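You operate a simulated robot arm through the tools that you are given. There is no shell and no other tool. Be economical: measure what you need, move in short steps, check, and stop when the job is done.

You run a simulated robot arm. Do the job below in one go: nothing can be reset, and whatever is moved stays where it is left.

TASK
Wind 1.0 m of wire on to the orange bobbin.
Fine: the winder stays locked while the bobbin goes on; zero the counter and push the guide in before you wind; lock it again at the end.
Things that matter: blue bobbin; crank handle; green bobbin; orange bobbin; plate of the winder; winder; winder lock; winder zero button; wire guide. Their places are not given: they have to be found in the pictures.

Only the result counts: the job must be done as asked and must still hold three seconds after the hand-in. Knocking over, shifting, dropping, spilling or breaking anything else fails it.

THE ROBOT
A 6-joint arm with a two-finger parallel gripper, fixed in place. Base frame: the origin is at the foot of the arm, x ahead of it, y to its left, z up; the work surface is at about z = 0.808. Lengths are in m, angles in rad, forces in N, time in s.
With the tool pointing down near the work surface it reaches from about 0.34 to 0.76 m from the base axis. Its first joint turns from -1.152 to 1.152 rad. Payload 2.45 kg.
The TCP is the grasp point between the finger pads, 0.024 m short of the fingertips. In the tool frame z runs along the fingers and y along their closing line. The gripper opens to 0.068 m. The fingers are 0.017 m wide and 0.01 m thick; the gripper's body (0.04 by 0.07 m) begins 0.041 m behind the TCP.
Orientation is that of the tool frame in the base frame, as a unit quaternion [x, y, z, w]. With the fingers straight down and closing along the base's y, the tool's x points along the base's -x, its y along +y and its z along -z.

THE INTERFACE
- The arm moves only by the tool drive_tool. Its argument "increments" is a list of rows, each a list of 2 entries, a list of its own where there are three numbers: the shift along the base's x, y, z in units of 150 mm (1.0 is 150 mm), then the turn, a rotation vector about the base's x, y, z in units of 180 degrees (1.0 is 180 degrees). In form: [[[tx, ty, tz], [rx, ry, rz]], ...]. A call has 1 to 10 rows; each row is the pose to reach, as a shift and turn from the pose commanded when the call began. "claw" is the opening, from 0 (shut) to 1 (fully open), set as the call begins (left out, the last holds). A call with a number of a shift or a turn outside -1 to 1 is refused whole. A row lasts 0.2 s, in which the tool goes at most 0.05 m and 0.15 rad; a call with a longer step from one row to the next is refused whole, and so is a gripper value outside its range. Where a pose cannot be reached the arm comes as near as it can. A force on the tool above 40 N (or 10 N above the force at the start of the call, whichever is more), or a blocked arm, ends the call early, and 0.2 s more pass. The fingers move at their own pace (about 0.108 m/s each) and stop on an object; they squeeze with about 22 N. The grip force told is the motor's: it shows also when the fingers shut on nothing. Time passes only in rows, and 0.2 s behind the last, so rows that repeat a pose let the fingers close. It gives the time, the measured TCP pose, the force on the tool (base axes), the opening and the grip force at its end, in the units of the frame above (readings bear some noise), with the torque about the TCP (base axes, N m) and any sound that the robot's microphone picked up, and new pictures: "show" is both (left out), scene, wrist or none.
- Cameras (640 x 400 px; columns grow to the right, rows downward): "scene" is fixed at [0.1744, 0.4305, 1.4489]; the picture's right is [-0.62, -0.79, 0.00], its down [-0.56, 0.43, -0.71] and it looks along [0.56, -0.44, -0.71] (base axes); focal length 335 px, centre (320, 200). "wrist" rides on the gripper at [0.084, 0.011, -0.075] in the tool frame; the picture's right is [-0.13, 0.99, 0.00], its down [-0.60, -0.08, -0.79] and it looks along [-0.79, -0.10, 0.61] (tool axes); focal length 251 px, centre (320, 200).
- measure_at(camera, pixels): for up to 12 pixels [column, row] of the newest picture of that camera ("zoom" is the newest enlarged one), the place [x, y, z] in the base frame of the surface seen there, good to about 0.002 m. The clock stands still meanwhile.
- enlarge(camera, box): a new picture of the part [left, top, right, bottom] of that camera's present view, enlarged. The clock stands still meanwhile.
- close_job(): hands the job in; it is judged then, once.

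Go step by step. Measure first, check grasps and placings, and put right what went wrong. The budget is 80 turns and 200 pictures, counting those below and the enlarged ones. Unless the task says otherwise, let go and move clear before handing in, and close with one line.

The tools are called after "Call:" by a JSON object that holds its "fn" and its "kwargs". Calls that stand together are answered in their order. drive_tool: Moves the arm, as the interface text tells. Its arguments: {"type":"object","properties":{"increments":{"type":"array","items":{"type":"array"}},"claw":{"type":"number"},"show":{"type":"string","enum":["both","scene","wrist","none"]}},"required":["increments"]} The other tools are called the same way: measure_at (camera, pixels) gives the place of the surface under pixels of a picture; enlarge (camera, box) takes an enlarged picture of a part of a camera's view; close_job () hands the job in.

At the start:

```text
t: 0.0
ee_pos: [0.4098, 0.1505, 1.1766]
tool_rot: [0.0, 1.0, 0.001, 0.0]
ft_force: [-0.6, -0.6, -0.2]
ft_torque: [0.02, -0.03, -0.02]
width: 0.0681
gripper_force: 0.1
```

scene: 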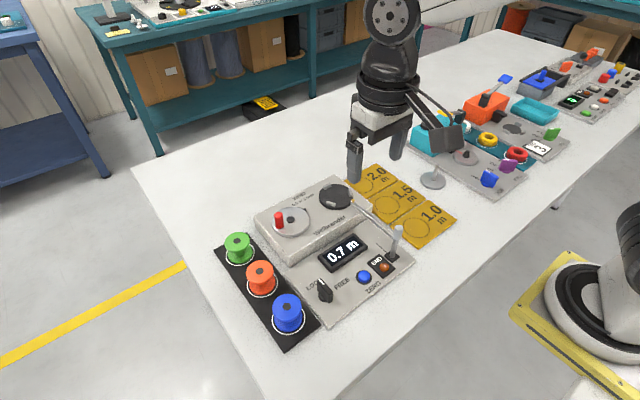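
wrist: 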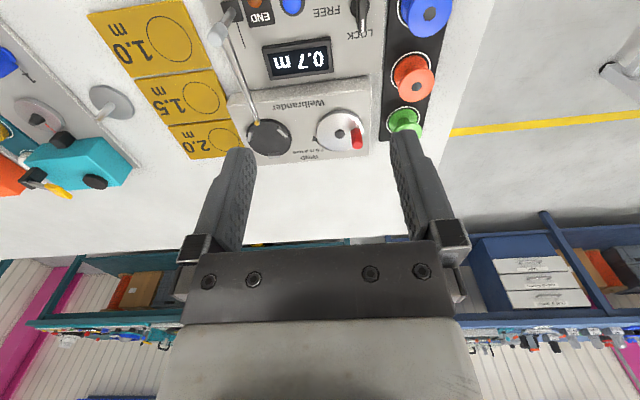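

The scene shows the winder (around 320,230), the three bobbins (238,247; 261,276; 288,313), and a counter reading 0.7 m. I'll enlarge to see details.

Call:
{"fn": "enlarge", "kwargs": {"camera": "scene", "box": [210, 150, 460, 350]}}

Call:
{"fn": "enlarge", "kwargs": {"camera": "wrist", "box": [200, 0, 460, 165]}}

Call:
{"fn": "measure_at", "kwargs": {"camera": "scene", "pixels": [[261, 268], [238, 240], [288, 301], [291, 220], [279, 218], [336, 194], [396, 232], [363, 277], [385, 267], [324, 290], [342, 251], [261, 285]]}}

```text
2.00 times, centred on (335, 250) of scene
```

zoom: 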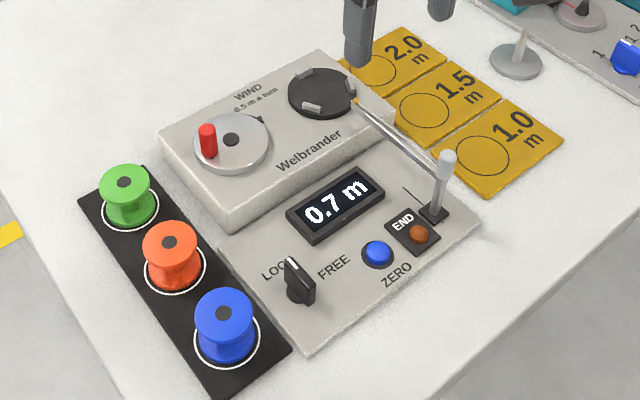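

```text
2.42 times, centred on (330, 82) of wrist
```

zoom: 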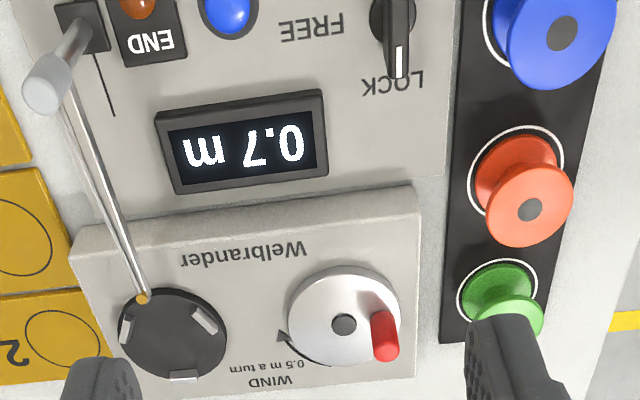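

```text
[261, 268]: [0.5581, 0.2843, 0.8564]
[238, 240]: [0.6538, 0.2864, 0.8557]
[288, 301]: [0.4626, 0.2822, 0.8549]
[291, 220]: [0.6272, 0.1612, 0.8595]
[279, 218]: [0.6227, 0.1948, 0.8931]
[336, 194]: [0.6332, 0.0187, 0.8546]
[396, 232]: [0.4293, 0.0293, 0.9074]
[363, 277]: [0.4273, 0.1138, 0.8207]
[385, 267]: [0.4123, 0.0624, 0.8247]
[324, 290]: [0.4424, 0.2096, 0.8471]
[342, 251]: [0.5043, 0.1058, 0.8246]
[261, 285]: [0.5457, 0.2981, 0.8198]
```

The pictures show the winder's dark plate near (0.633, 0.019), the crank handle near (0.623, 0.195), the lock pointing to LOCK, and the guide post near (0.429, 0.029). I'll move to a lower pose for a closer look at the plate, crank arrow and guide.

Call:
{"fn": "drive_tool", "kwargs": {"increments": [[[0.1, -0.15, -0.25], [0, 0, 0]], [[0.2, -0.35, -0.5], [0, 0, 0]], [[0.27, -0.47, -0.7], [0, 0, 0]], [[0.27, -0.47, -0.7], [0, 0, 0]]], "claw": 1}}

```text
refused: row 2 steps farther than a row can; nothing moved
```

The step was over 0.05 m, so I'll use smaller ones.

Call:
{"fn": "drive_tool", "kwargs": {"increments": [[[0.07, -0.12, -0.18], [0, 0, 0]], [[0.14, -0.24, -0.36], [0, 0, 0]], [[0.2, -0.36, -0.54], [0, 0, 0]], [[0.27, -0.47, -0.7], [0, 0, 0]], [[0.27, -0.47, -0.7], [0, 0, 0]]], "claw": 1}}

```text
t: 1.2
ee_pos: [0.4493, 0.0794, 1.071]
tool_rot: [-0.001, 1.0, 0.0, 0.0]
ft_force: [-0.1, -0.2, 0.1]
ft_torque: [-0.01, 0.0, 0.01]
width: 0.0684
gripper_force: 0.0
```

scene: 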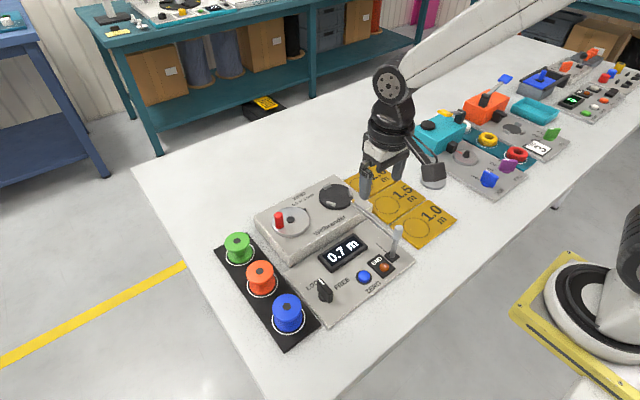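
wrist: 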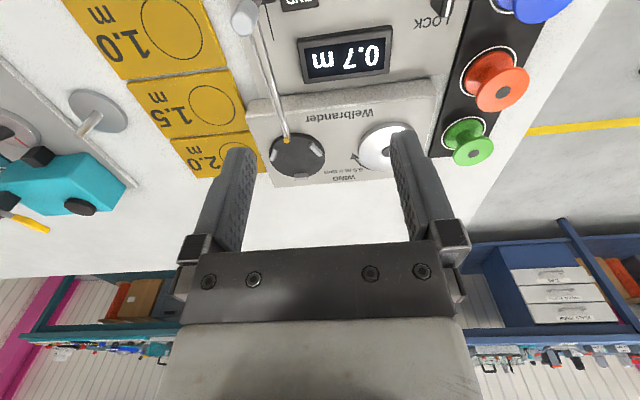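

Call:
{"fn": "enlarge", "kwargs": {"camera": "wrist", "box": [220, 90, 400, 200]}}

Call:
{"fn": "measure_at", "kwargs": {"camera": "wrist", "pixels": [[298, 156], [271, 156], [326, 156], [297, 135], [297, 178], [287, 139], [245, 17], [500, 92], [464, 87], [529, 87], [345, 103], [345, 95]]}}

Call:
{"fn": "enlarge", "kwargs": {"camera": "scene", "box": [260, 170, 370, 240]}}

Call:
{"fn": "measure_at", "kwargs": {"camera": "scene", "pixels": [[247, 275], [275, 273], [261, 263], [261, 274], [255, 214], [268, 262], [240, 286], [252, 290], [396, 232], [391, 256], [376, 245], [361, 208]]}}

```text
3.56 times, centred on (310, 145) of wrist
```

zoom: 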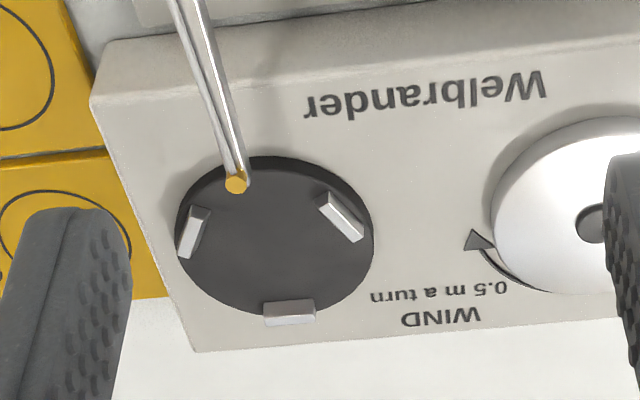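

```text
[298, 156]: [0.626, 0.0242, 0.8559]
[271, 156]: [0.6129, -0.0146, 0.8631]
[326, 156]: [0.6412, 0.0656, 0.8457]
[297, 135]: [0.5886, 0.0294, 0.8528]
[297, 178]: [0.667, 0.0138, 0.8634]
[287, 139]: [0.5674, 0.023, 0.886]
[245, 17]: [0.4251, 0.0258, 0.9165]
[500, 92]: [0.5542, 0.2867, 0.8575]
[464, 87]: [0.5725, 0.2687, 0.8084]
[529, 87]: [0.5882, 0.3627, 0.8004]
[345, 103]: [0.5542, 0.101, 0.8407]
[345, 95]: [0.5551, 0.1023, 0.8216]
```

```text
5.71 times, centred on (315, 205) of scene
```

zoom: 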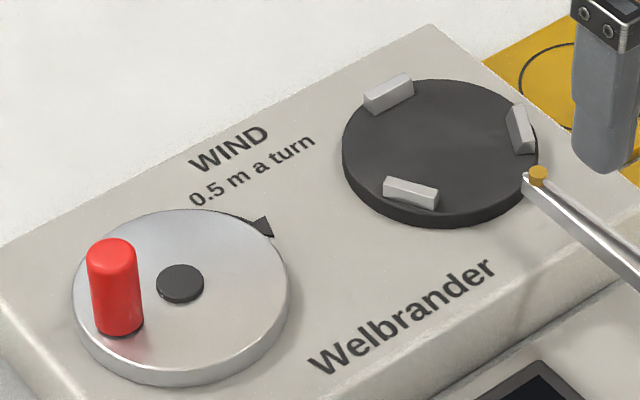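

```text
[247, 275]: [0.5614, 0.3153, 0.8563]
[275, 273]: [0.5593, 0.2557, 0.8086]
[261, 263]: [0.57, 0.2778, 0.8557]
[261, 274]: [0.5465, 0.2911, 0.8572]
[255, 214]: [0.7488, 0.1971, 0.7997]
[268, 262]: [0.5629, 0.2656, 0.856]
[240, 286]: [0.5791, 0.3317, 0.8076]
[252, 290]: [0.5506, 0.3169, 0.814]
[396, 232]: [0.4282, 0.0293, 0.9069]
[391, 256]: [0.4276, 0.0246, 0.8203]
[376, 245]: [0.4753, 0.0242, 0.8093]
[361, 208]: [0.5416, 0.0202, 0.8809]
```

The winding arrow runs clockwise seen from above, at 0.5 m a turn, so I need 2 turns. The guide slides along its slot (+x). I'll measure the clips, plate and crank exactly in the present zoom.

Call:
{"fn": "measure_at", "kwargs": {"camera": "zoom", "pixels": [[388, 92], [390, 108], [518, 125], [511, 133], [411, 188], [415, 181], [346, 150], [534, 150], [440, 82], [440, 212], [180, 278], [113, 247]]}}

Call:
{"fn": "enlarge", "kwargs": {"camera": "scene", "box": [220, 225, 310, 335]}}

```text
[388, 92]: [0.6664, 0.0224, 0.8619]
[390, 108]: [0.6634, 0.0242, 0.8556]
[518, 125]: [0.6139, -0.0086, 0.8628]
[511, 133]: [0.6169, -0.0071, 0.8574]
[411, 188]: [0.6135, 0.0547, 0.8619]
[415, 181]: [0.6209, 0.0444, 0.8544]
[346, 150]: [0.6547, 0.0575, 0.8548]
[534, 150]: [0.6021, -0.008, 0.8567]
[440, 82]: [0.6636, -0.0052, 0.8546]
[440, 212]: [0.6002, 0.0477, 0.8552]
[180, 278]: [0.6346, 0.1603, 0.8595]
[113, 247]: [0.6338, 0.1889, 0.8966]
```

```text
3.64 times, centred on (265, 280) of scene
```

zoom: 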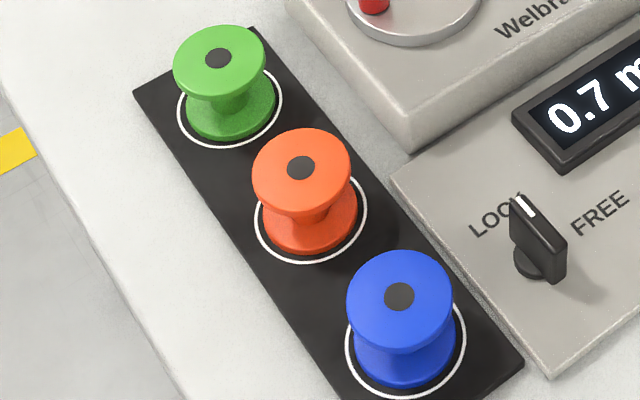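

Call:
{"fn": "measure_at", "kwargs": {"camera": "zoom", "pixels": [[301, 168], [257, 172], [346, 164], [300, 133], [300, 208], [305, 228], [305, 246], [340, 235], [400, 130], [300, 20], [540, 205], [524, 208]]}}

```text
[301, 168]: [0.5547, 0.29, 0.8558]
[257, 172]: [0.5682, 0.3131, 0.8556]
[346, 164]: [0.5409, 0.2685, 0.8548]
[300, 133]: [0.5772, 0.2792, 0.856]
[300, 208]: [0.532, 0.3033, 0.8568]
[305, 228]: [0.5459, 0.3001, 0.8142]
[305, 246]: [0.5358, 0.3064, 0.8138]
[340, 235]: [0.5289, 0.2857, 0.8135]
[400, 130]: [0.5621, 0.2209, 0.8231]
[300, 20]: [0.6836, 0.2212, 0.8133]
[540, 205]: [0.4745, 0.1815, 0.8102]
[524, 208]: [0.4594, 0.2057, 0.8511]
```

Orange bobbin centre is (0.555, 0.290), top 0.856, about 0.053 across. The plate centre is (0.631, 0.023), top 0.855. I'll go above the bobbin.

Call:
{"fn": "drive_tool", "kwargs": {"increments": [[[0.12, 0.25, -0.05], [0, 0, 0]], [[0.25, 0.5, -0.1], [0, 0, 0]], [[0.37, 0.75, -0.15], [0, 0, 0]], [[0.48, 0.98, -0.2], [0, 0, 0]]], "claw": 1, "show": "none"}}

Call:
{"fn": "drive_tool", "kwargs": {"increments": [[[0.11, 0.21, -0.1], [0, 0, 0]], [[0.226, 0.424, -0.3], [0, 0, 0]], [[0.226, 0.424, -0.5], [0, 0, 0]], [[0.226, 0.424, -0.6], [0, 0, 0]], [[0.226, 0.424, -0.6], [0, 0, 0]]]}}

```text
t: 2.2
ee_pos: [0.5214, 0.2266, 1.0404]
tool_rot: [0.001, 1.0, 0.0, 0.0]
ft_force: [0.1, 0.3, 0.1]
ft_torque: [0.0, 0.02, -0.02]
width: 0.0679
gripper_force: 0.0
```

```text
t: 3.4
ee_pos: [0.5558, 0.2899, 0.9501]
tool_rot: [0.001, 1.0, 0.001, 0.0]
ft_force: [0.2, 0.2, 0.5]
ft_torque: [-0.01, -0.01, -0.01]
width: 0.068
gripper_force: 0.0
```

scene: 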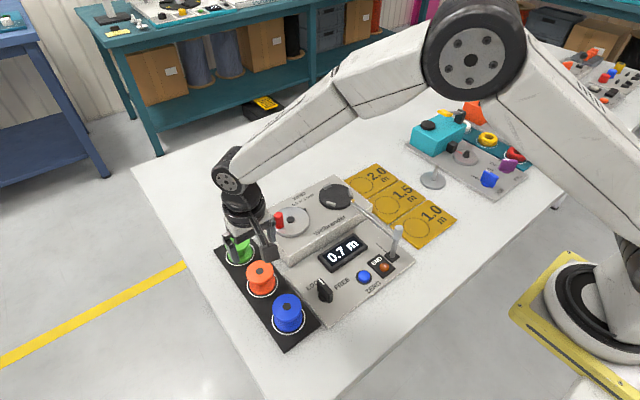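
wrist: 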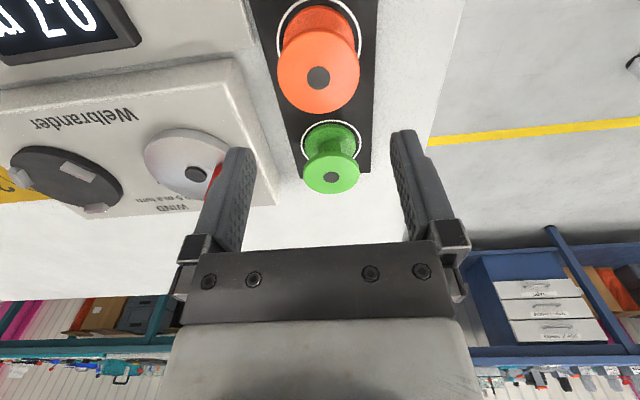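

The orange bobbin top is at wrist (318,76). I'll check its centre from this closer view.

Call:
{"fn": "measure_at", "kwargs": {"camera": "wrist", "pixels": [[318, 77], [278, 75], [359, 73], [318, 50], [322, 110]]}}

```text
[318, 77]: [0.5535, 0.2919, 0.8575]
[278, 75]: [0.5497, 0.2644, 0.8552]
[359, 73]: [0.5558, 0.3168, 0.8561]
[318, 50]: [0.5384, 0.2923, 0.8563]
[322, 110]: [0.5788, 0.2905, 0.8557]
```

Centre is confirmed at (0.554, 0.291). I'll descend to z = 0.848 and close.

Call:
{"fn": "drive_tool", "kwargs": {"increments": [[[-0.01, 0.006, -0.2], [0, 0, 0]], [[-0.01, 0.006, -0.4], [0, 0, 0]], [[-0.01, 0.006, -0.55], [0, 0, 0]], [[-0.01, 0.006, -0.68], [0, 0, 0]], [[-0.01, 0.006, -0.68], [0, 0, 0]]], "show": "scene"}}

Call:
{"fn": "drive_tool", "kwargs": {"increments": [[[0, 0, 0], [0, 0, 0]], [[0, 0, 0], [0, 0, 0]], [[0, 0, 0], [0, 0, 0]]], "claw": 0, "show": "wrist"}}

```text
t: 4.6
ee_pos: [0.5528, 0.2919, 0.8481]
tool_rot: [-0.001, 1.0, 0.001, 0.001]
ft_force: [-0.6, -0.9, 1.0]
ft_torque: [0.0, 0.01, 0.02]
width: 0.068
gripper_force: 0.0
```

scene: 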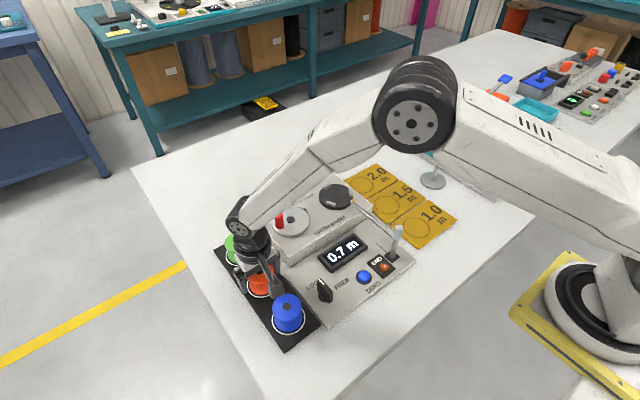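

```text
t: 5.4
ee_pos: [0.5536, 0.2922, 0.8475]
tool_rot: [-0.001, 1.0, 0.0, 0.0]
ft_force: [0.4, -0.6, -0.5]
ft_torque: [-0.02, 0.01, 0.04]
width: 0.055
gripper_force: 21.5
```

wrist: 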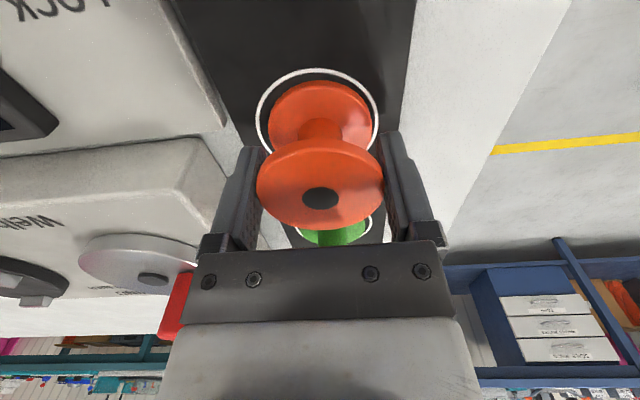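

The bobbin is gripped (width 0.055, 21.5 N). I'll lift straight up and look.

Call:
{"fn": "drive_tool", "kwargs": {"increments": [[[0, 0, 0.15], [0, 0, 0]], [[0, 0, 0.4], [0, 0, 0]], [[0, 0, 0.7], [0, 0, 0]], [[0, 0, 0.98], [0, 0, 0]]], "show": "none"}}

Call:
{"fn": "drive_tool", "kwargs": {"increments": [[[0.06, -0.2, 0], [0, 0, 0]], [[0.12, -0.42, 0], [0, 0, 0]], [[0.2, -0.66, 0], [0, 0, 0]], [[0.26, -0.9, 0], [0, 0, 0]]], "show": "none"}}

Call:
{"fn": "drive_tool", "kwargs": {"increments": [[[0.06, -0.22, 0], [0, 0, 0]], [[0.12, -0.44, 0], [0, 0, 0]], [[0.2, -0.67, 0], [0, 0, 0]], [[0.257, -0.887, 0], [0, 0, 0]], [[0.257, -0.887, 0], [0, 0, 0]]]}}

```text
t: 6.4
ee_pos: [0.5531, 0.2919, 0.9959]
tool_rot: [0.0, 1.0, 0.0, 0.0]
ft_force: [0.7, 0.6, -1.1]
ft_torque: [-0.02, -0.01, 0.01]
width: 0.0552
gripper_force: 22.0
```

```text
t: 7.4
ee_pos: [0.592, 0.1576, 0.9964]
tool_rot: [0.0, 1.0, 0.0, 0.0]
ft_force: [0.5, 0.8, 0.4]
ft_torque: [0.02, 0.0, -0.02]
width: 0.0552
gripper_force: 21.9
```

```text
t: 8.6
ee_pos: [0.6311, 0.0226, 0.9958]
tool_rot: [-0.001, 1.0, 0.0, 0.0]
ft_force: [-1.0, 0.0, -0.5]
ft_torque: [-0.02, 0.02, -0.02]
width: 0.0546
gripper_force: 22.2
```

scene: 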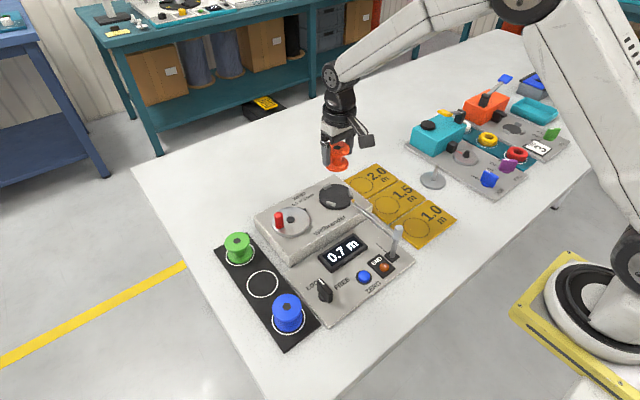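
wrist: 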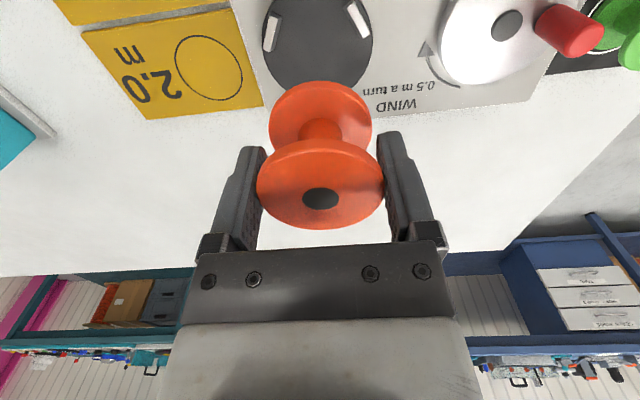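

The bobbin hangs straight over the plate. I'll descend to just above it, then check.

Call:
{"fn": "drive_tool", "kwargs": {"increments": [[[-0.004, 0, -0.2], [0, 0, 0]], [[-0.004, 0, -0.4], [0, 0, 0]], [[-0.004, 0, -0.55], [0, 0, 0]], [[-0.004, 0, -0.62], [0, 0, 0]], [[-0.004, 0, -0.62], [0, 0, 0]]]}}

Call:
{"fn": "enlarge", "kwargs": {"camera": "scene", "box": [290, 140, 400, 225]}}

```text
t: 9.8
ee_pos: [0.6305, 0.023, 0.903]
tool_rot: [-0.001, 1.0, 0.0, 0.0]
ft_force: [-1.0, 0.5, -0.8]
ft_torque: [-0.01, 0.0, -0.01]
width: 0.0546
gripper_force: 21.8
```

scene: 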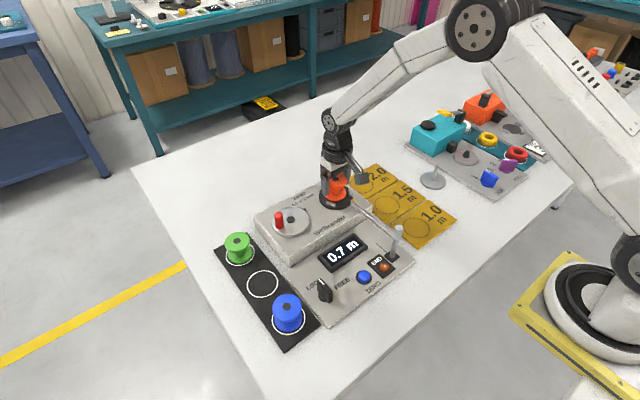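
wrist: 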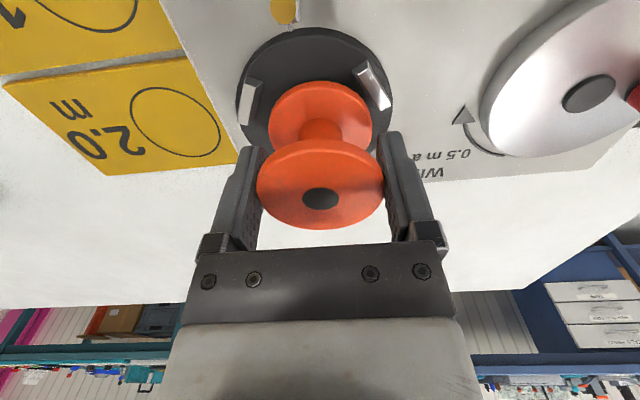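

```text
4.71 times, centred on (345, 182) of scene
```

zoom: 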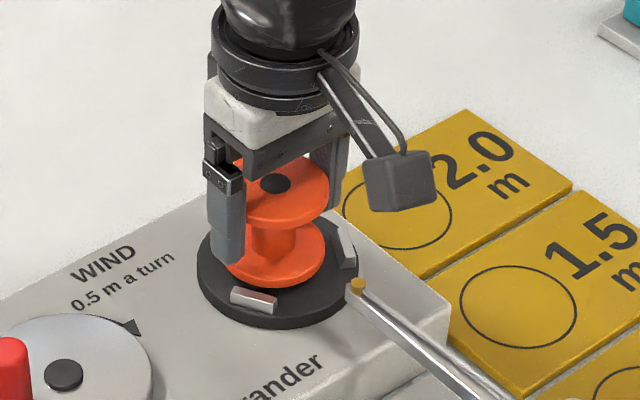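

The bobbin sits between the clips in the pictures, about 1 cm up. I'll lower slowly onto the plate.

Call:
{"fn": "drive_tool", "kwargs": {"increments": [[[0, 0, -0.03], [0, 0, 0]], [[0, 0, -0.05], [0, 0, 0]], [[0, 0, -0.06], [0, 0, 0]], [[0, 0, -0.07], [0, 0, 0]], [[0, 0, -0.07], [0, 0, 0]]], "show": "wrist"}}

Call:
{"fn": "enlarge", "kwargs": {"camera": "scene", "box": [290, 140, 400, 225]}}

```text
t: 11.0
ee_pos: [0.6316, 0.0244, 0.8941]
tool_rot: [0.0, 1.0, 0.0, 0.002]
ft_force: [-3.1, -1.0, 15.8]
ft_torque: [0.03, -0.09, 0.03]
width: 0.0548
gripper_force: 22.4
```

wrist: 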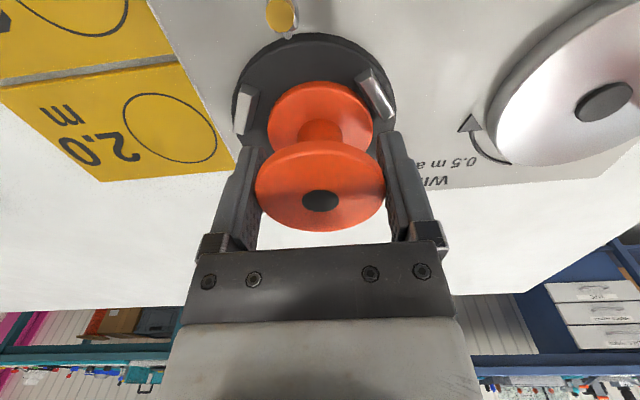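

```text
4.71 times, centred on (345, 182) of scene
```

zoom: 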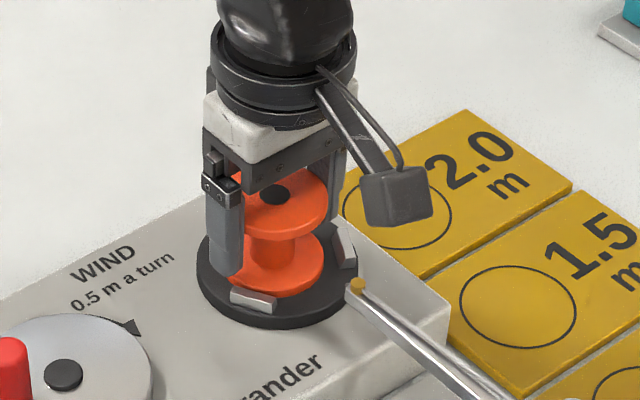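

Contact shows at 16 N with the bobbin between the clips. I'll ease off, open and lift clear.

Call:
{"fn": "drive_tool", "kwargs": {"increments": [[[0, 0, 0.01], [0, 0, 0]], [[0, 0, 0.01], [0, 0, 0]], [[0, 0, 0.01], [0, 0, 0]]], "claw": 1, "show": "none"}}

Call:
{"fn": "drive_tool", "kwargs": {"increments": [[[0, 0, 0.2], [0, 0, 0]], [[0, 0, 0.4], [0, 0, 0]], [[-0.2, 0, 0.6], [0, 0, 0]], [[-0.4, 0, 0.8], [0, 0, 0]], [[-0.6, 0, 0.9], [0, 0, 0]], [[-0.6, 0, 0.9], [0, 0, 0]]]}}

Call:
{"fn": "enlarge", "kwargs": {"camera": "scene", "box": [290, 140, 400, 225]}}

Call:
{"fn": "enlarge", "kwargs": {"camera": "wrist", "box": [230, 50, 410, 200]}}

```text
t: 11.8
ee_pos: [0.6301, 0.0238, 0.8946]
tool_rot: [0.0, 1.0, 0.001, 0.0]
ft_force: [0.0, -0.2, 0.1]
ft_torque: [-0.01, -0.02, -0.01]
width: 0.0683
gripper_force: 0.0
```

```text
t: 13.2
ee_pos: [0.5419, 0.0226, 1.0298]
tool_rot: [-0.002, 1.0, 0.0, 0.001]
ft_force: [-0.9, -0.3, 0.5]
ft_torque: [-0.04, -0.02, 0.04]
width: 0.068
gripper_force: 0.1
```

scene: 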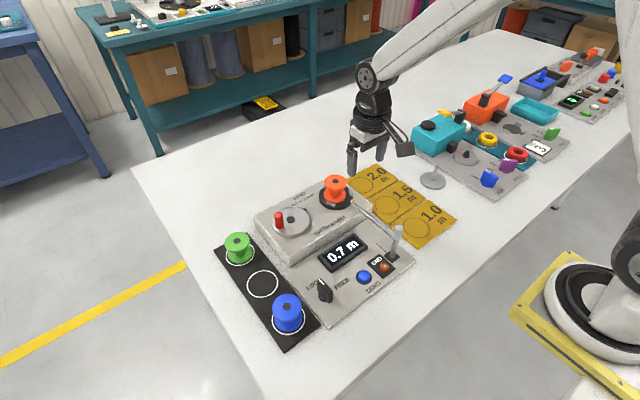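
wrist: 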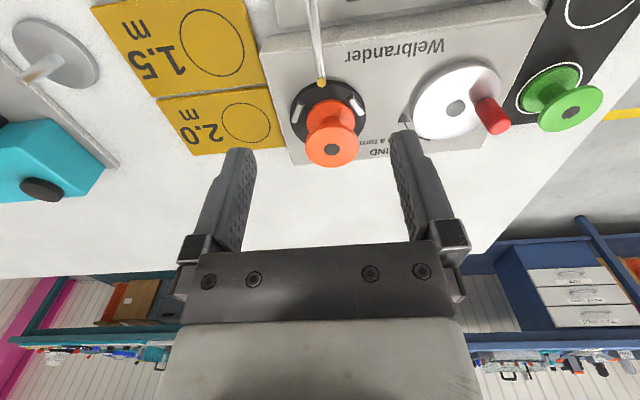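

```text
4.71 times, centred on (345, 182) of scene
```

zoom: 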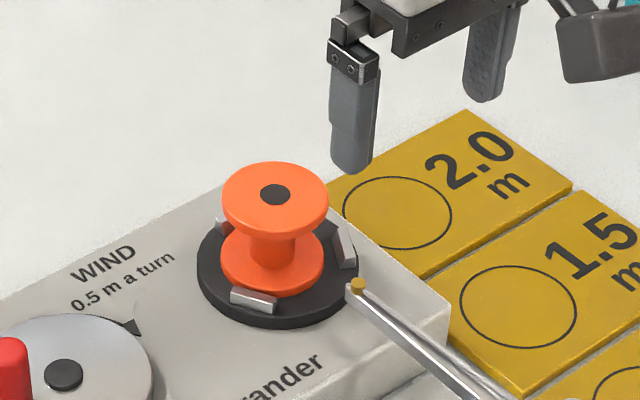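

```text
2.67 times, centred on (320, 125) of wrist
```

zoom: 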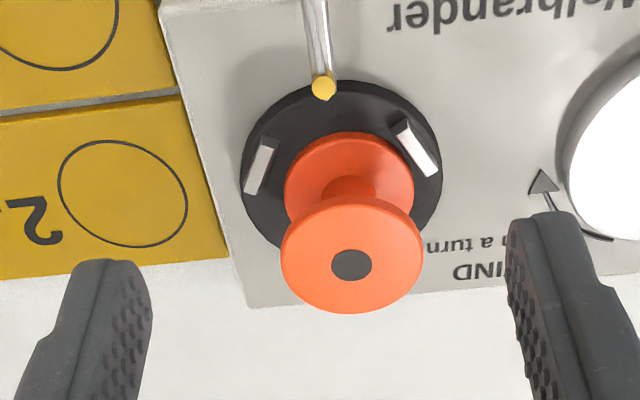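

The bobbin stands upright between the clips. I'll check its centring and locate the zero button, guide post and crank handle.

Call:
{"fn": "measure_at", "kwargs": {"camera": "zoom", "pixels": [[351, 265], [285, 255], [418, 250], [351, 207], [349, 308], [262, 165], [418, 148]]}}

Call:
{"fn": "enlarge", "kwargs": {"camera": "scene", "box": [310, 215, 430, 305]}}

```text
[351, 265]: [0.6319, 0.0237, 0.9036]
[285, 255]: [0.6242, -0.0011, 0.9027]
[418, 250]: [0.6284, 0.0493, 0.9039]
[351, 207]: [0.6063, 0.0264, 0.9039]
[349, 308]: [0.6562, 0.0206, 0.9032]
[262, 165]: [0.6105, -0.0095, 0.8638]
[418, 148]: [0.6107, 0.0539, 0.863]
```

```text
4.44 times, centred on (370, 260) of scene
```

zoom: 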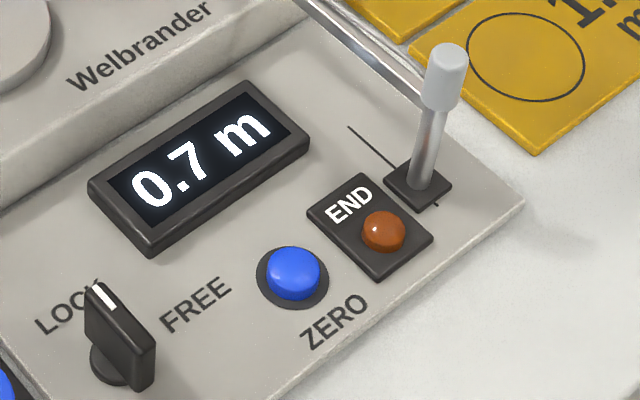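

Call:
{"fn": "measure_at", "kwargs": {"camera": "zoom", "pixels": [[294, 262], [294, 280], [270, 268], [318, 268], [448, 52], [442, 90], [428, 140], [422, 182], [418, 196], [349, 127], [105, 295], [132, 350]]}}

```text
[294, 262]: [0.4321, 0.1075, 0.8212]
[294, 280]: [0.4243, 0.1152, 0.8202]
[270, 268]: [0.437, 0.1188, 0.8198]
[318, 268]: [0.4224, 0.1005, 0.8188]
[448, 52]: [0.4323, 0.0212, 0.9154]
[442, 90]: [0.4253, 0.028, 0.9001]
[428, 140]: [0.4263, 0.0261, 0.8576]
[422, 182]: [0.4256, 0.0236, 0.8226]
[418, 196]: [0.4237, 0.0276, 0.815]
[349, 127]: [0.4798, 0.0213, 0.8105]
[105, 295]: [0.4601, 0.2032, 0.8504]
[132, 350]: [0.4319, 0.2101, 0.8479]
```

The zero button centre is about (0.429, 0.110), top 0.821. I'll shut the claw and move above it.

Call:
{"fn": "drive_tool", "kwargs": {"increments": [[[-0.15, 0.15, 0], [0, 0, 0]], [[-0.35, 0.3, -0.1], [0, 0, 0]], [[-0.55, 0.45, -0.3], [0, 0, 0]], [[-0.7, 0.583, -0.5], [0, 0, 0]], [[-0.753, 0.583, -0.75], [0, 0, 0]], [[-0.753, 0.583, -0.95], [0, 0, 0]], [[-0.753, 0.583, -0.95], [0, 0, 0]]], "claw": 0}}

Call:
{"fn": "enlarge", "kwargs": {"camera": "scene", "box": [310, 195, 430, 305]}}

```text
t: 14.8
ee_pos: [0.428, 0.1105, 0.8865]
tool_rot: [0.0, 1.0, 0.0, 0.0]
ft_force: [-0.5, -1.0, -0.2]
ft_torque: [-0.03, -0.03, 0.01]
width: 0.0004
gripper_force: 21.7
```

scene: 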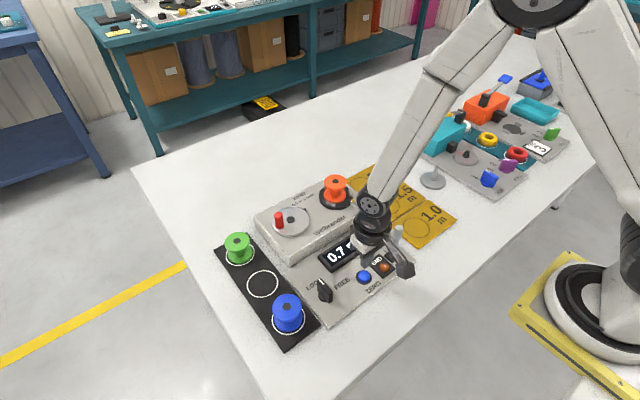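
wrist: 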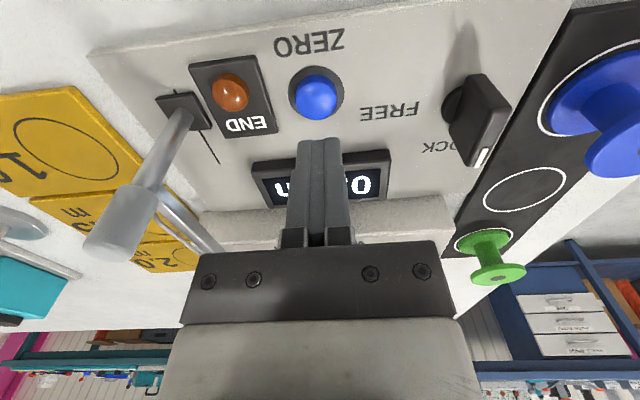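

```text
3.64 times, centred on (370, 250) of scene
```

zoom: 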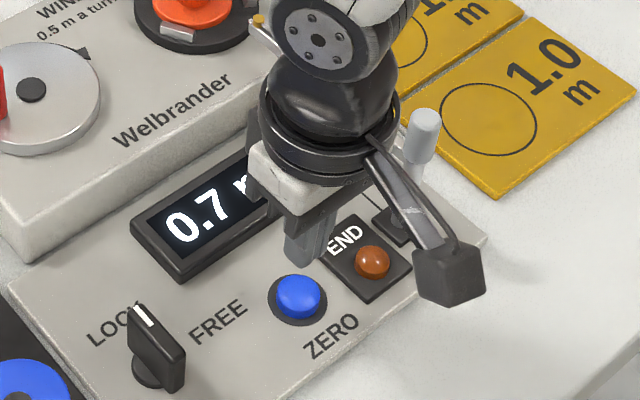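

Call:
{"fn": "measure_at", "kwargs": {"camera": "wrist", "pixels": [[316, 95], [298, 95], [336, 95], [316, 112], [478, 105], [476, 130], [483, 158], [497, 95]]}}

Call:
{"fn": "drive_tool", "kwargs": {"increments": [[[0, 0, -0.12], [0, 0, 0]], [[0, 0, -0.22], [0, 0, 0]], [[0, 0, -0.26], [0, 0, 0]], [[0, 0, -0.26], [0, 0, 0]]], "show": "scene"}}

```text
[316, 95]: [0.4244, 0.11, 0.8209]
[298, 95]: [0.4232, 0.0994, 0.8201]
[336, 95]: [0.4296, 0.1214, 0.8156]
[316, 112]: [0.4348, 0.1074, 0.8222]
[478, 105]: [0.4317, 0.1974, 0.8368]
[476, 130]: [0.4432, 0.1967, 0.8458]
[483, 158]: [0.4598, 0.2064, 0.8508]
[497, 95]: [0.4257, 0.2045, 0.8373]
```

```text
t: 15.8
ee_pos: [0.4276, 0.1117, 0.8469]
tool_rot: [0.001, 1.0, 0.0, 0.001]
ft_force: [0.3, 0.1, -0.5]
ft_torque: [-0.03, 0.01, -0.02]
width: 0.0
gripper_force: 22.5
```

scene: 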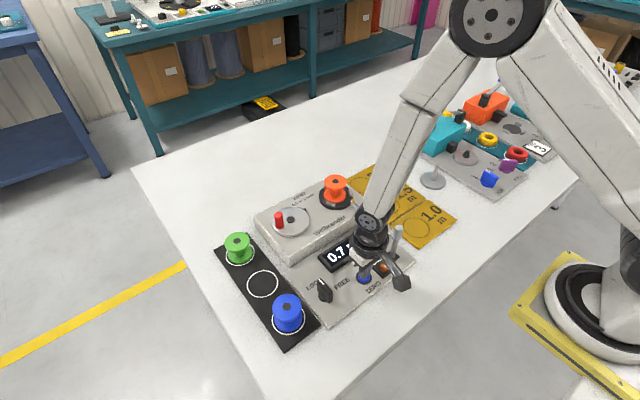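

The tips are just above the button (no force yet). I'll press down in small steps.

Call:
{"fn": "drive_tool", "kwargs": {"increments": [[[0, 0, -0.02], [0, 0, 0]], [[0, 0, -0.035], [0, 0, 0]], [[0, 0, -0.045], [0, 0, 0]], [[0, 0, -0.045], [0, 0, 0]]], "show": "scene"}}

Call:
{"fn": "enlarge", "kwargs": {"camera": "scene", "box": [310, 195, 430, 305]}}

```text
t: 16.8
ee_pos: [0.4275, 0.1109, 0.8398]
tool_rot: [0.0, 1.0, 0.0, 0.0]
ft_force: [-2.3, -1.2, 4.0]
ft_torque: [-0.01, 0.01, -0.03]
width: 0.0
gripper_force: 22.2
heard: click
```

scene: 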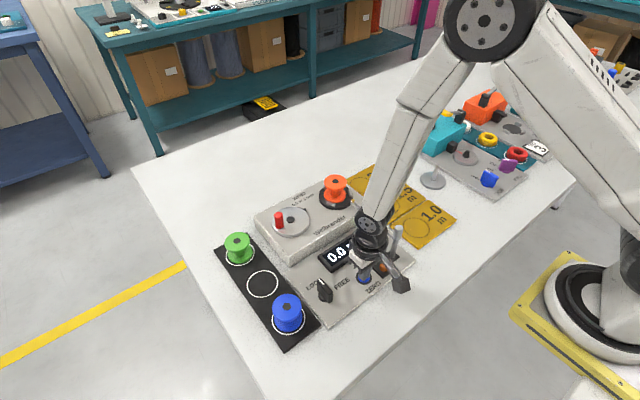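

```text
3.64 times, centred on (370, 250) of scene
```

zoom: 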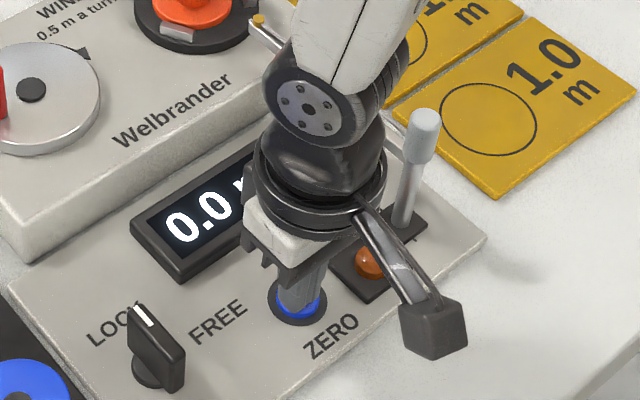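

The counter reads 0.0 after the click. Next I'll lift, move over the guide post near (0.427, 0.025) and open.

Call:
{"fn": "drive_tool", "kwargs": {"increments": [[[0, 0, 0.3], [0, 0, 0]], [[0, 0, 0.6], [0, 0, 0]], [[0, 0, 0.86], [0, 0, 0]], [[0, -0.3, 0.86], [0, 0, 0]], [[-0.005, -0.573, 0.86], [0, 0, 0]], [[-0.005, -0.573, 0.86], [0, 0, 0]]], "claw": 0, "show": "none"}}

Call:
{"fn": "drive_tool", "kwargs": {"increments": [[[0, 0, 0], [0, 0, 0]], [[0, 0, 0], [0, 0, 0]]], "claw": 0.7}}

Call:
{"fn": "measure_at", "kwargs": {"camera": "scene", "pixels": [[398, 229], [396, 233], [361, 207], [376, 217]]}}

```text
t: 18.2
ee_pos: [0.4281, 0.0258, 0.9705]
tool_rot: [-0.001, 1.0, 0.0, 0.0]
ft_force: [-0.1, -0.3, 0.0]
ft_torque: [-0.02, 0.02, 0.03]
width: 0.0003
gripper_force: 21.6
```

```text
t: 18.8
ee_pos: [0.428, 0.0249, 0.9695]
tool_rot: [-0.001, 1.0, 0.001, 0.001]
ft_force: [-0.2, -0.6, -0.1]
ft_torque: [-0.03, 0.01, 0.01]
width: 0.0474
gripper_force: 0.2
```

scene: 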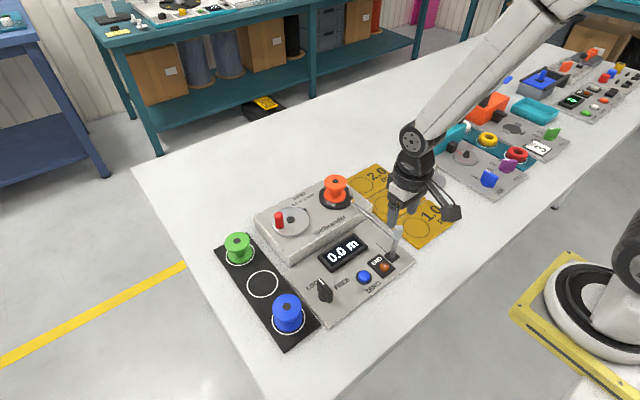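
wrist: 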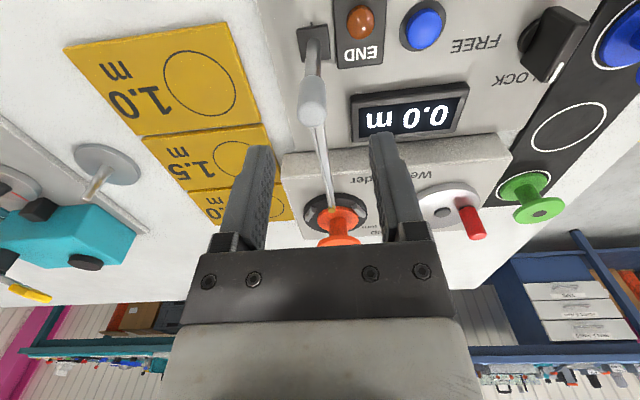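

```text
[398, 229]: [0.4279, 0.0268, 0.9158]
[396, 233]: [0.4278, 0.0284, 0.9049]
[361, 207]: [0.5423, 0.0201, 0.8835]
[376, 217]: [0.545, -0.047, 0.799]
```

The post lies between the open fingers. I'll descend and grip its cap.

Call:
{"fn": "drive_tool", "kwargs": {"increments": [[[0, 0, -0.15], [0, 0, 0]], [[0, 0, -0.3], [0, 0, 0]], [[0, 0, -0.44], [0, 0, 0]], [[0, 0, -0.44], [0, 0, 0]]], "show": "none"}}

Call:
{"fn": "drive_tool", "kwargs": {"increments": [[[0, 0, 0], [0, 0, 0]], [[0, 0, 0], [0, 0, 0]], [[0, 0, 0], [0, 0, 0]]], "claw": 0}}

```text
t: 19.8
ee_pos: [0.428, 0.0256, 0.9034]
tool_rot: [-0.001, 1.0, 0.0, 0.0]
ft_force: [-0.3, -0.2, 0.7]
ft_torque: [0.05, 0.0, 0.01]
width: 0.0476
gripper_force: 0.2
```

```text
t: 20.3
ee_pos: [0.4273, 0.0209, 0.9024]
tool_rot: [0.003, 1.0, -0.001, -0.001]
ft_force: [1.2, -34.3, 1.3]
ft_torque: [0.06, -0.24, -0.07]
width: 0.0173
gripper_force: 22.3
stopped in row 2: the force on the tool passed its limit (the readings are from after the stop); the commanded pose is now the measured one
```

scene: 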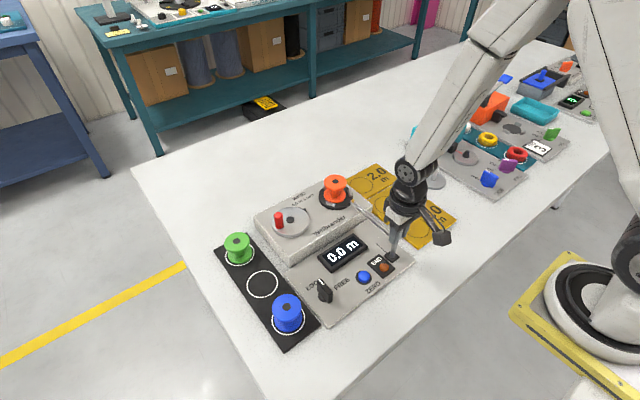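
wrist: 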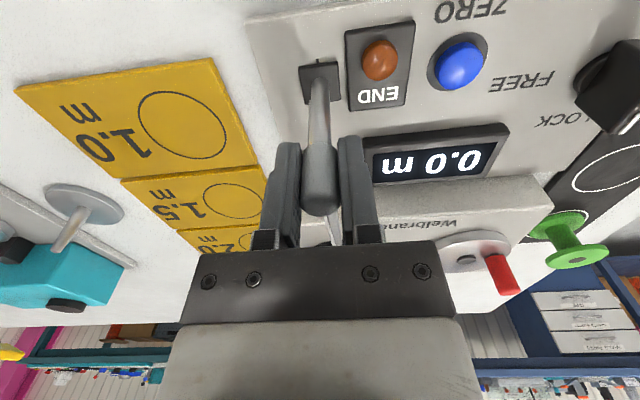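

The cap is gripped (width 0.017), and its axis is nearer y = 0.020; the arm yielded. I'll shift y slightly to relieve the load.

Call:
{"fn": "drive_tool", "kwargs": {"increments": [[[0, 0, 0], [0, 0, 0]], [[0, 0, 0], [0, 0, 0]]], "show": "none"}}

```text
t: 20.7
ee_pos: [0.4277, 0.0206, 0.9036]
tool_rot: [0.003, 1.0, -0.001, -0.001]
ft_force: [0.7, -13.8, 0.3]
ft_torque: [0.32, -0.06, 0.02]
width: 0.0174
gripper_force: 35.8
stopped in row 2: the force on the tool passed its limit (the readings are from after the stop); the commanded pose is now the measured one
```

Call:
{"fn": "drive_tool", "kwargs": {"increments": [[[0, -0.01, 0], [0, 0, 0]], [[0, -0.01, 0], [0, 0, 0]]], "show": "none"}}

```text
t: 21.3
ee_pos: [0.4269, 0.0198, 0.9038]
tool_rot: [0.002, 1.0, -0.002, 0.0]
ft_force: [1.3, 7.8, 4.7]
ft_torque: [0.45, 0.49, 0.02]
width: 0.017
gripper_force: 35.4
```

The load is down to 8 N. Now I'll slide the guide in along +x.

Call:
{"fn": "drive_tool", "kwargs": {"increments": [[[0.03, -0.005, 0], [0, 0, 0]], [[0.06, -0.005, 0], [0, 0, 0]], [[0.09, -0.005, 0], [0, 0, 0]], [[0.12, -0.005, 0], [0, 0, 0]], [[0.15, -0.005, 0], [0, 0, 0]], [[0.15, -0.005, 0], [0, 0, 0]]]}}

```text
t: 22.7
ee_pos: [0.4501, 0.0194, 0.9018]
tool_rot: [0.002, 1.0, -0.001, 0.001]
ft_force: [0.0, 38.3, 11.6]
ft_torque: [0.66, 0.07, 0.01]
width: 0.0176
gripper_force: 35.7
```

scene: 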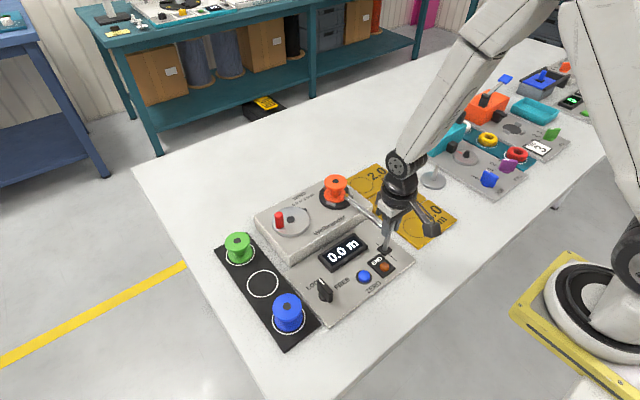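
wrist: 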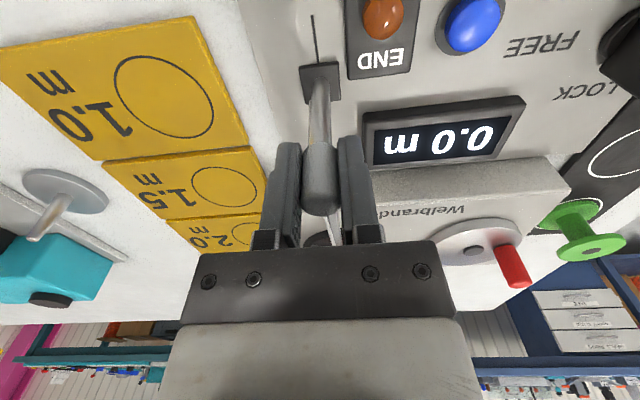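

The guide slid 2.3 cm; the +y load says I'm too far toward −y. I'll correct y and continue.

Call:
{"fn": "drive_tool", "kwargs": {"increments": [[[0, 0.01, 0], [0, 0, 0]], [[0, 0.01, 0], [0, 0, 0]]], "show": "none"}}

Call:
{"fn": "drive_tool", "kwargs": {"increments": [[[0.02, 0, 0], [0, 0, 0]], [[0.05, 0, 0], [0, 0, 0]], [[0.08, 0, 0], [0, 0, 0]], [[0.08, 0, 0], [0, 0, 0]]]}}

Call:
{"fn": "enlarge", "kwargs": {"camera": "scene", "box": [310, 165, 430, 285]}}

```text
t: 23.3
ee_pos: [0.4501, 0.0204, 0.9032]
tool_rot: [0.003, 1.0, -0.001, 0.001]
ft_force: [-0.4, 19.0, 3.4]
ft_torque: [0.51, -1.13, 0.09]
width: 0.0174
gripper_force: 36.0
```

```text
t: 24.3
ee_pos: [0.4615, 0.0206, 0.9036]
tool_rot: [0.004, 1.0, 0.0, -0.001]
ft_force: [1.0, 7.4, 2.0]
ft_torque: [0.47, 0.02, 0.0]
width: 0.0172
gripper_force: 36.0
```

scene: 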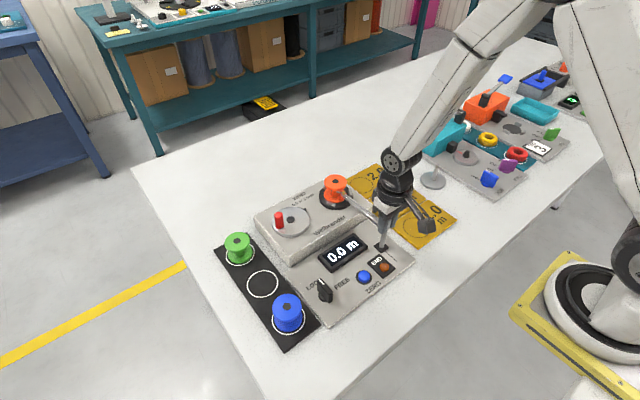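
wrist: 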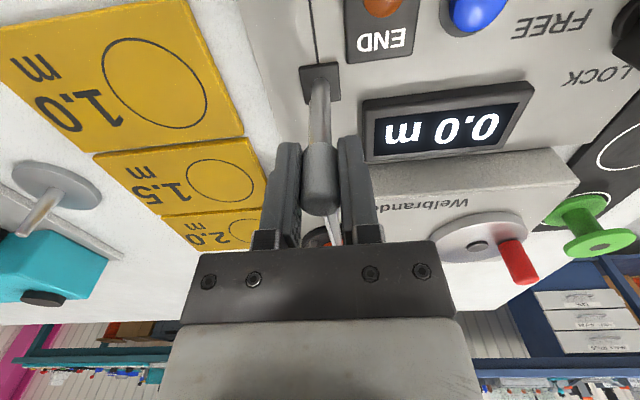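

```text
3.33 times, centred on (370, 225) of scene
```

zoom: 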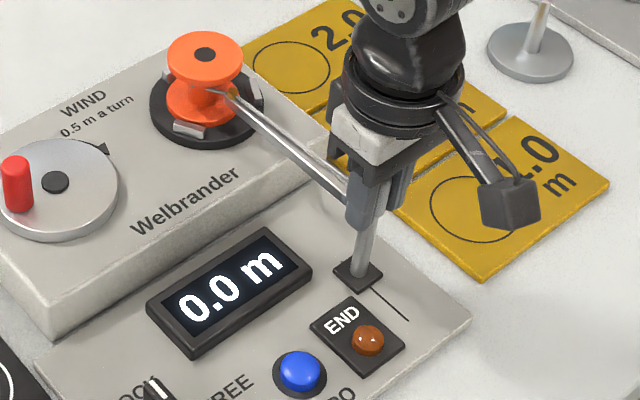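

The guide tip is now between the bobbin flanges, close to the hub. I'll push gently a bit further to find the stop.

Call:
{"fn": "drive_tool", "kwargs": {"increments": [[[0.015, 0.003, 0], [0, 0, 0]], [[0.03, 0.003, 0], [0, 0, 0]], [[0.045, 0.003, 0], [0, 0, 0]], [[0.045, 0.003, 0], [0, 0, 0]]], "show": "none"}}

Call:
{"fn": "enlarge", "kwargs": {"camera": "scene", "box": [310, 165, 430, 285]}}

```text
t: 25.2
ee_pos: [0.4638, 0.0197, 0.9033]
tool_rot: [0.003, 1.0, -0.001, -0.008]
ft_force: [-9.8, -0.2, 15.8]
ft_torque: [0.5, -0.07, 0.0]
width: 0.0173
gripper_force: 35.8
stopped in row 4: the force on the tool passed its limit (the readings are from after the stop); the commanded pose is now the measured one
```

```text
3.33 times, centred on (370, 225) of scene
```

zoom: 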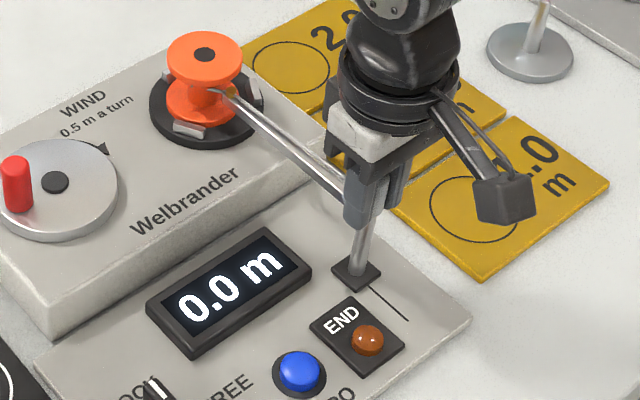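

The guide hit its stop at x ≈ 0.464, tip beside the hub, bobbin unmoved. I'll open, rise, and move toward the lock knob.

Call:
{"fn": "drive_tool", "kwargs": {"increments": [[[0, 0, 0], [0, 0, 0]], [[0, 0, 0], [0, 0, 0]]], "claw": 0.7, "show": "none"}}

Call:
{"fn": "drive_tool", "kwargs": {"increments": [[[0, 0, 0.2], [0, 0, 0]], [[0, 0, 0.45], [0, 0, 0]], [[0, 0.2, 0.55], [0, 0, 0]], [[0, 0.5, 0.55], [0, 0, 0]], [[-0.1, 0.8, 0.55], [0, 0, 0]], [[-0.2, 0.95, 0.55], [0, 0, 0]], [[-0.2, 0.95, 0.55], [0, 0, 0]]]}}

Call:
{"fn": "enlarge", "kwargs": {"camera": "scene", "box": [280, 165, 430, 325]}}

```text
t: 25.8
ee_pos: [0.4652, 0.021, 0.9035]
tool_rot: [0.004, 1.0, 0.0, -0.007]
ft_force: [-0.5, 0.1, 0.1]
ft_torque: [-0.03, 0.02, 0.01]
width: 0.0475
gripper_force: 0.0
```

```text
t: 27.4
ee_pos: [0.434, 0.1626, 0.9869]
tool_rot: [0.003, 1.0, -0.001, -0.006]
ft_force: [-0.1, -0.4, -0.1]
ft_torque: [0.0, -0.01, -0.01]
width: 0.0476
gripper_force: 0.0
```

scene: 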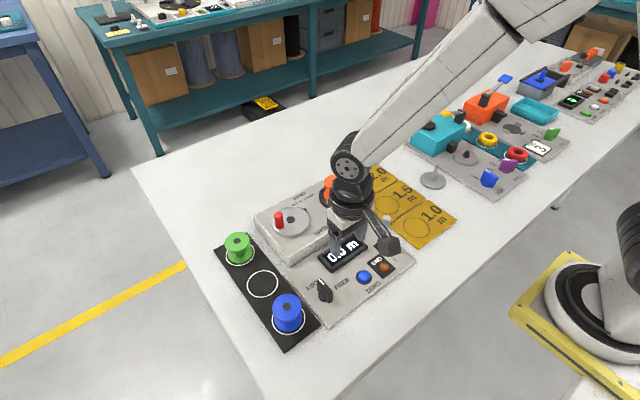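
wrist: 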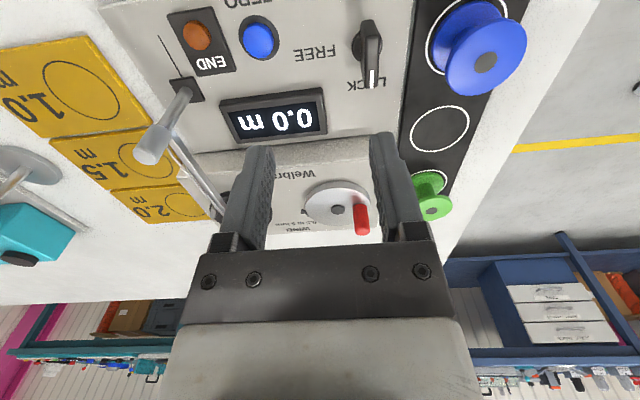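

```text
2.50 times, centred on (355, 245) of scene
```

zoom: 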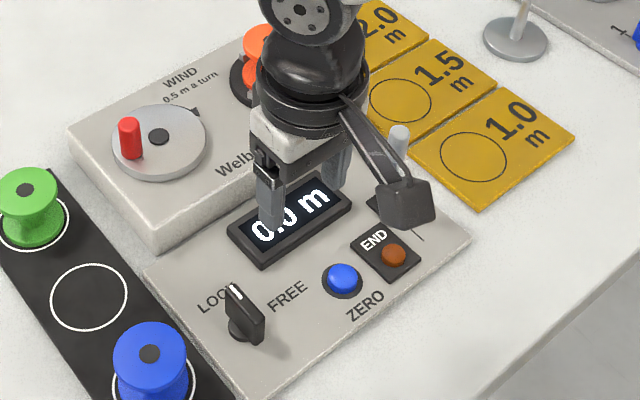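

The lock knob is at wrist (369,45), its bar along x toward LOCK. I'll measure it closely.

Call:
{"fn": "enlarge", "kwargs": {"camera": "wrist", "box": [320, 0, 420, 100]}}

Call:
{"fn": "measure_at", "kwargs": {"camera": "wrist", "pixels": [[371, 80], [374, 70], [371, 50], [368, 28], [367, 22], [380, 60], [361, 60], [355, 45]]}}

```text
4.00 times, centred on (370, 50) of wrist
```

zoom: 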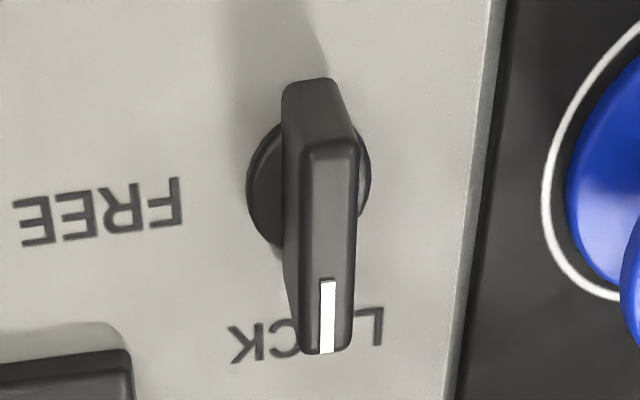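

```text
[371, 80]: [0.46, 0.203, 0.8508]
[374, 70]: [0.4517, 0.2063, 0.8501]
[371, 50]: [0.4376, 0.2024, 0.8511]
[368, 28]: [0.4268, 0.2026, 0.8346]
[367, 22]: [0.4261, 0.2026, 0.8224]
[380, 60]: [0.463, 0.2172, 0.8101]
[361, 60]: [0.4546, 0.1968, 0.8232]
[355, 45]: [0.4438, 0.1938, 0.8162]
```

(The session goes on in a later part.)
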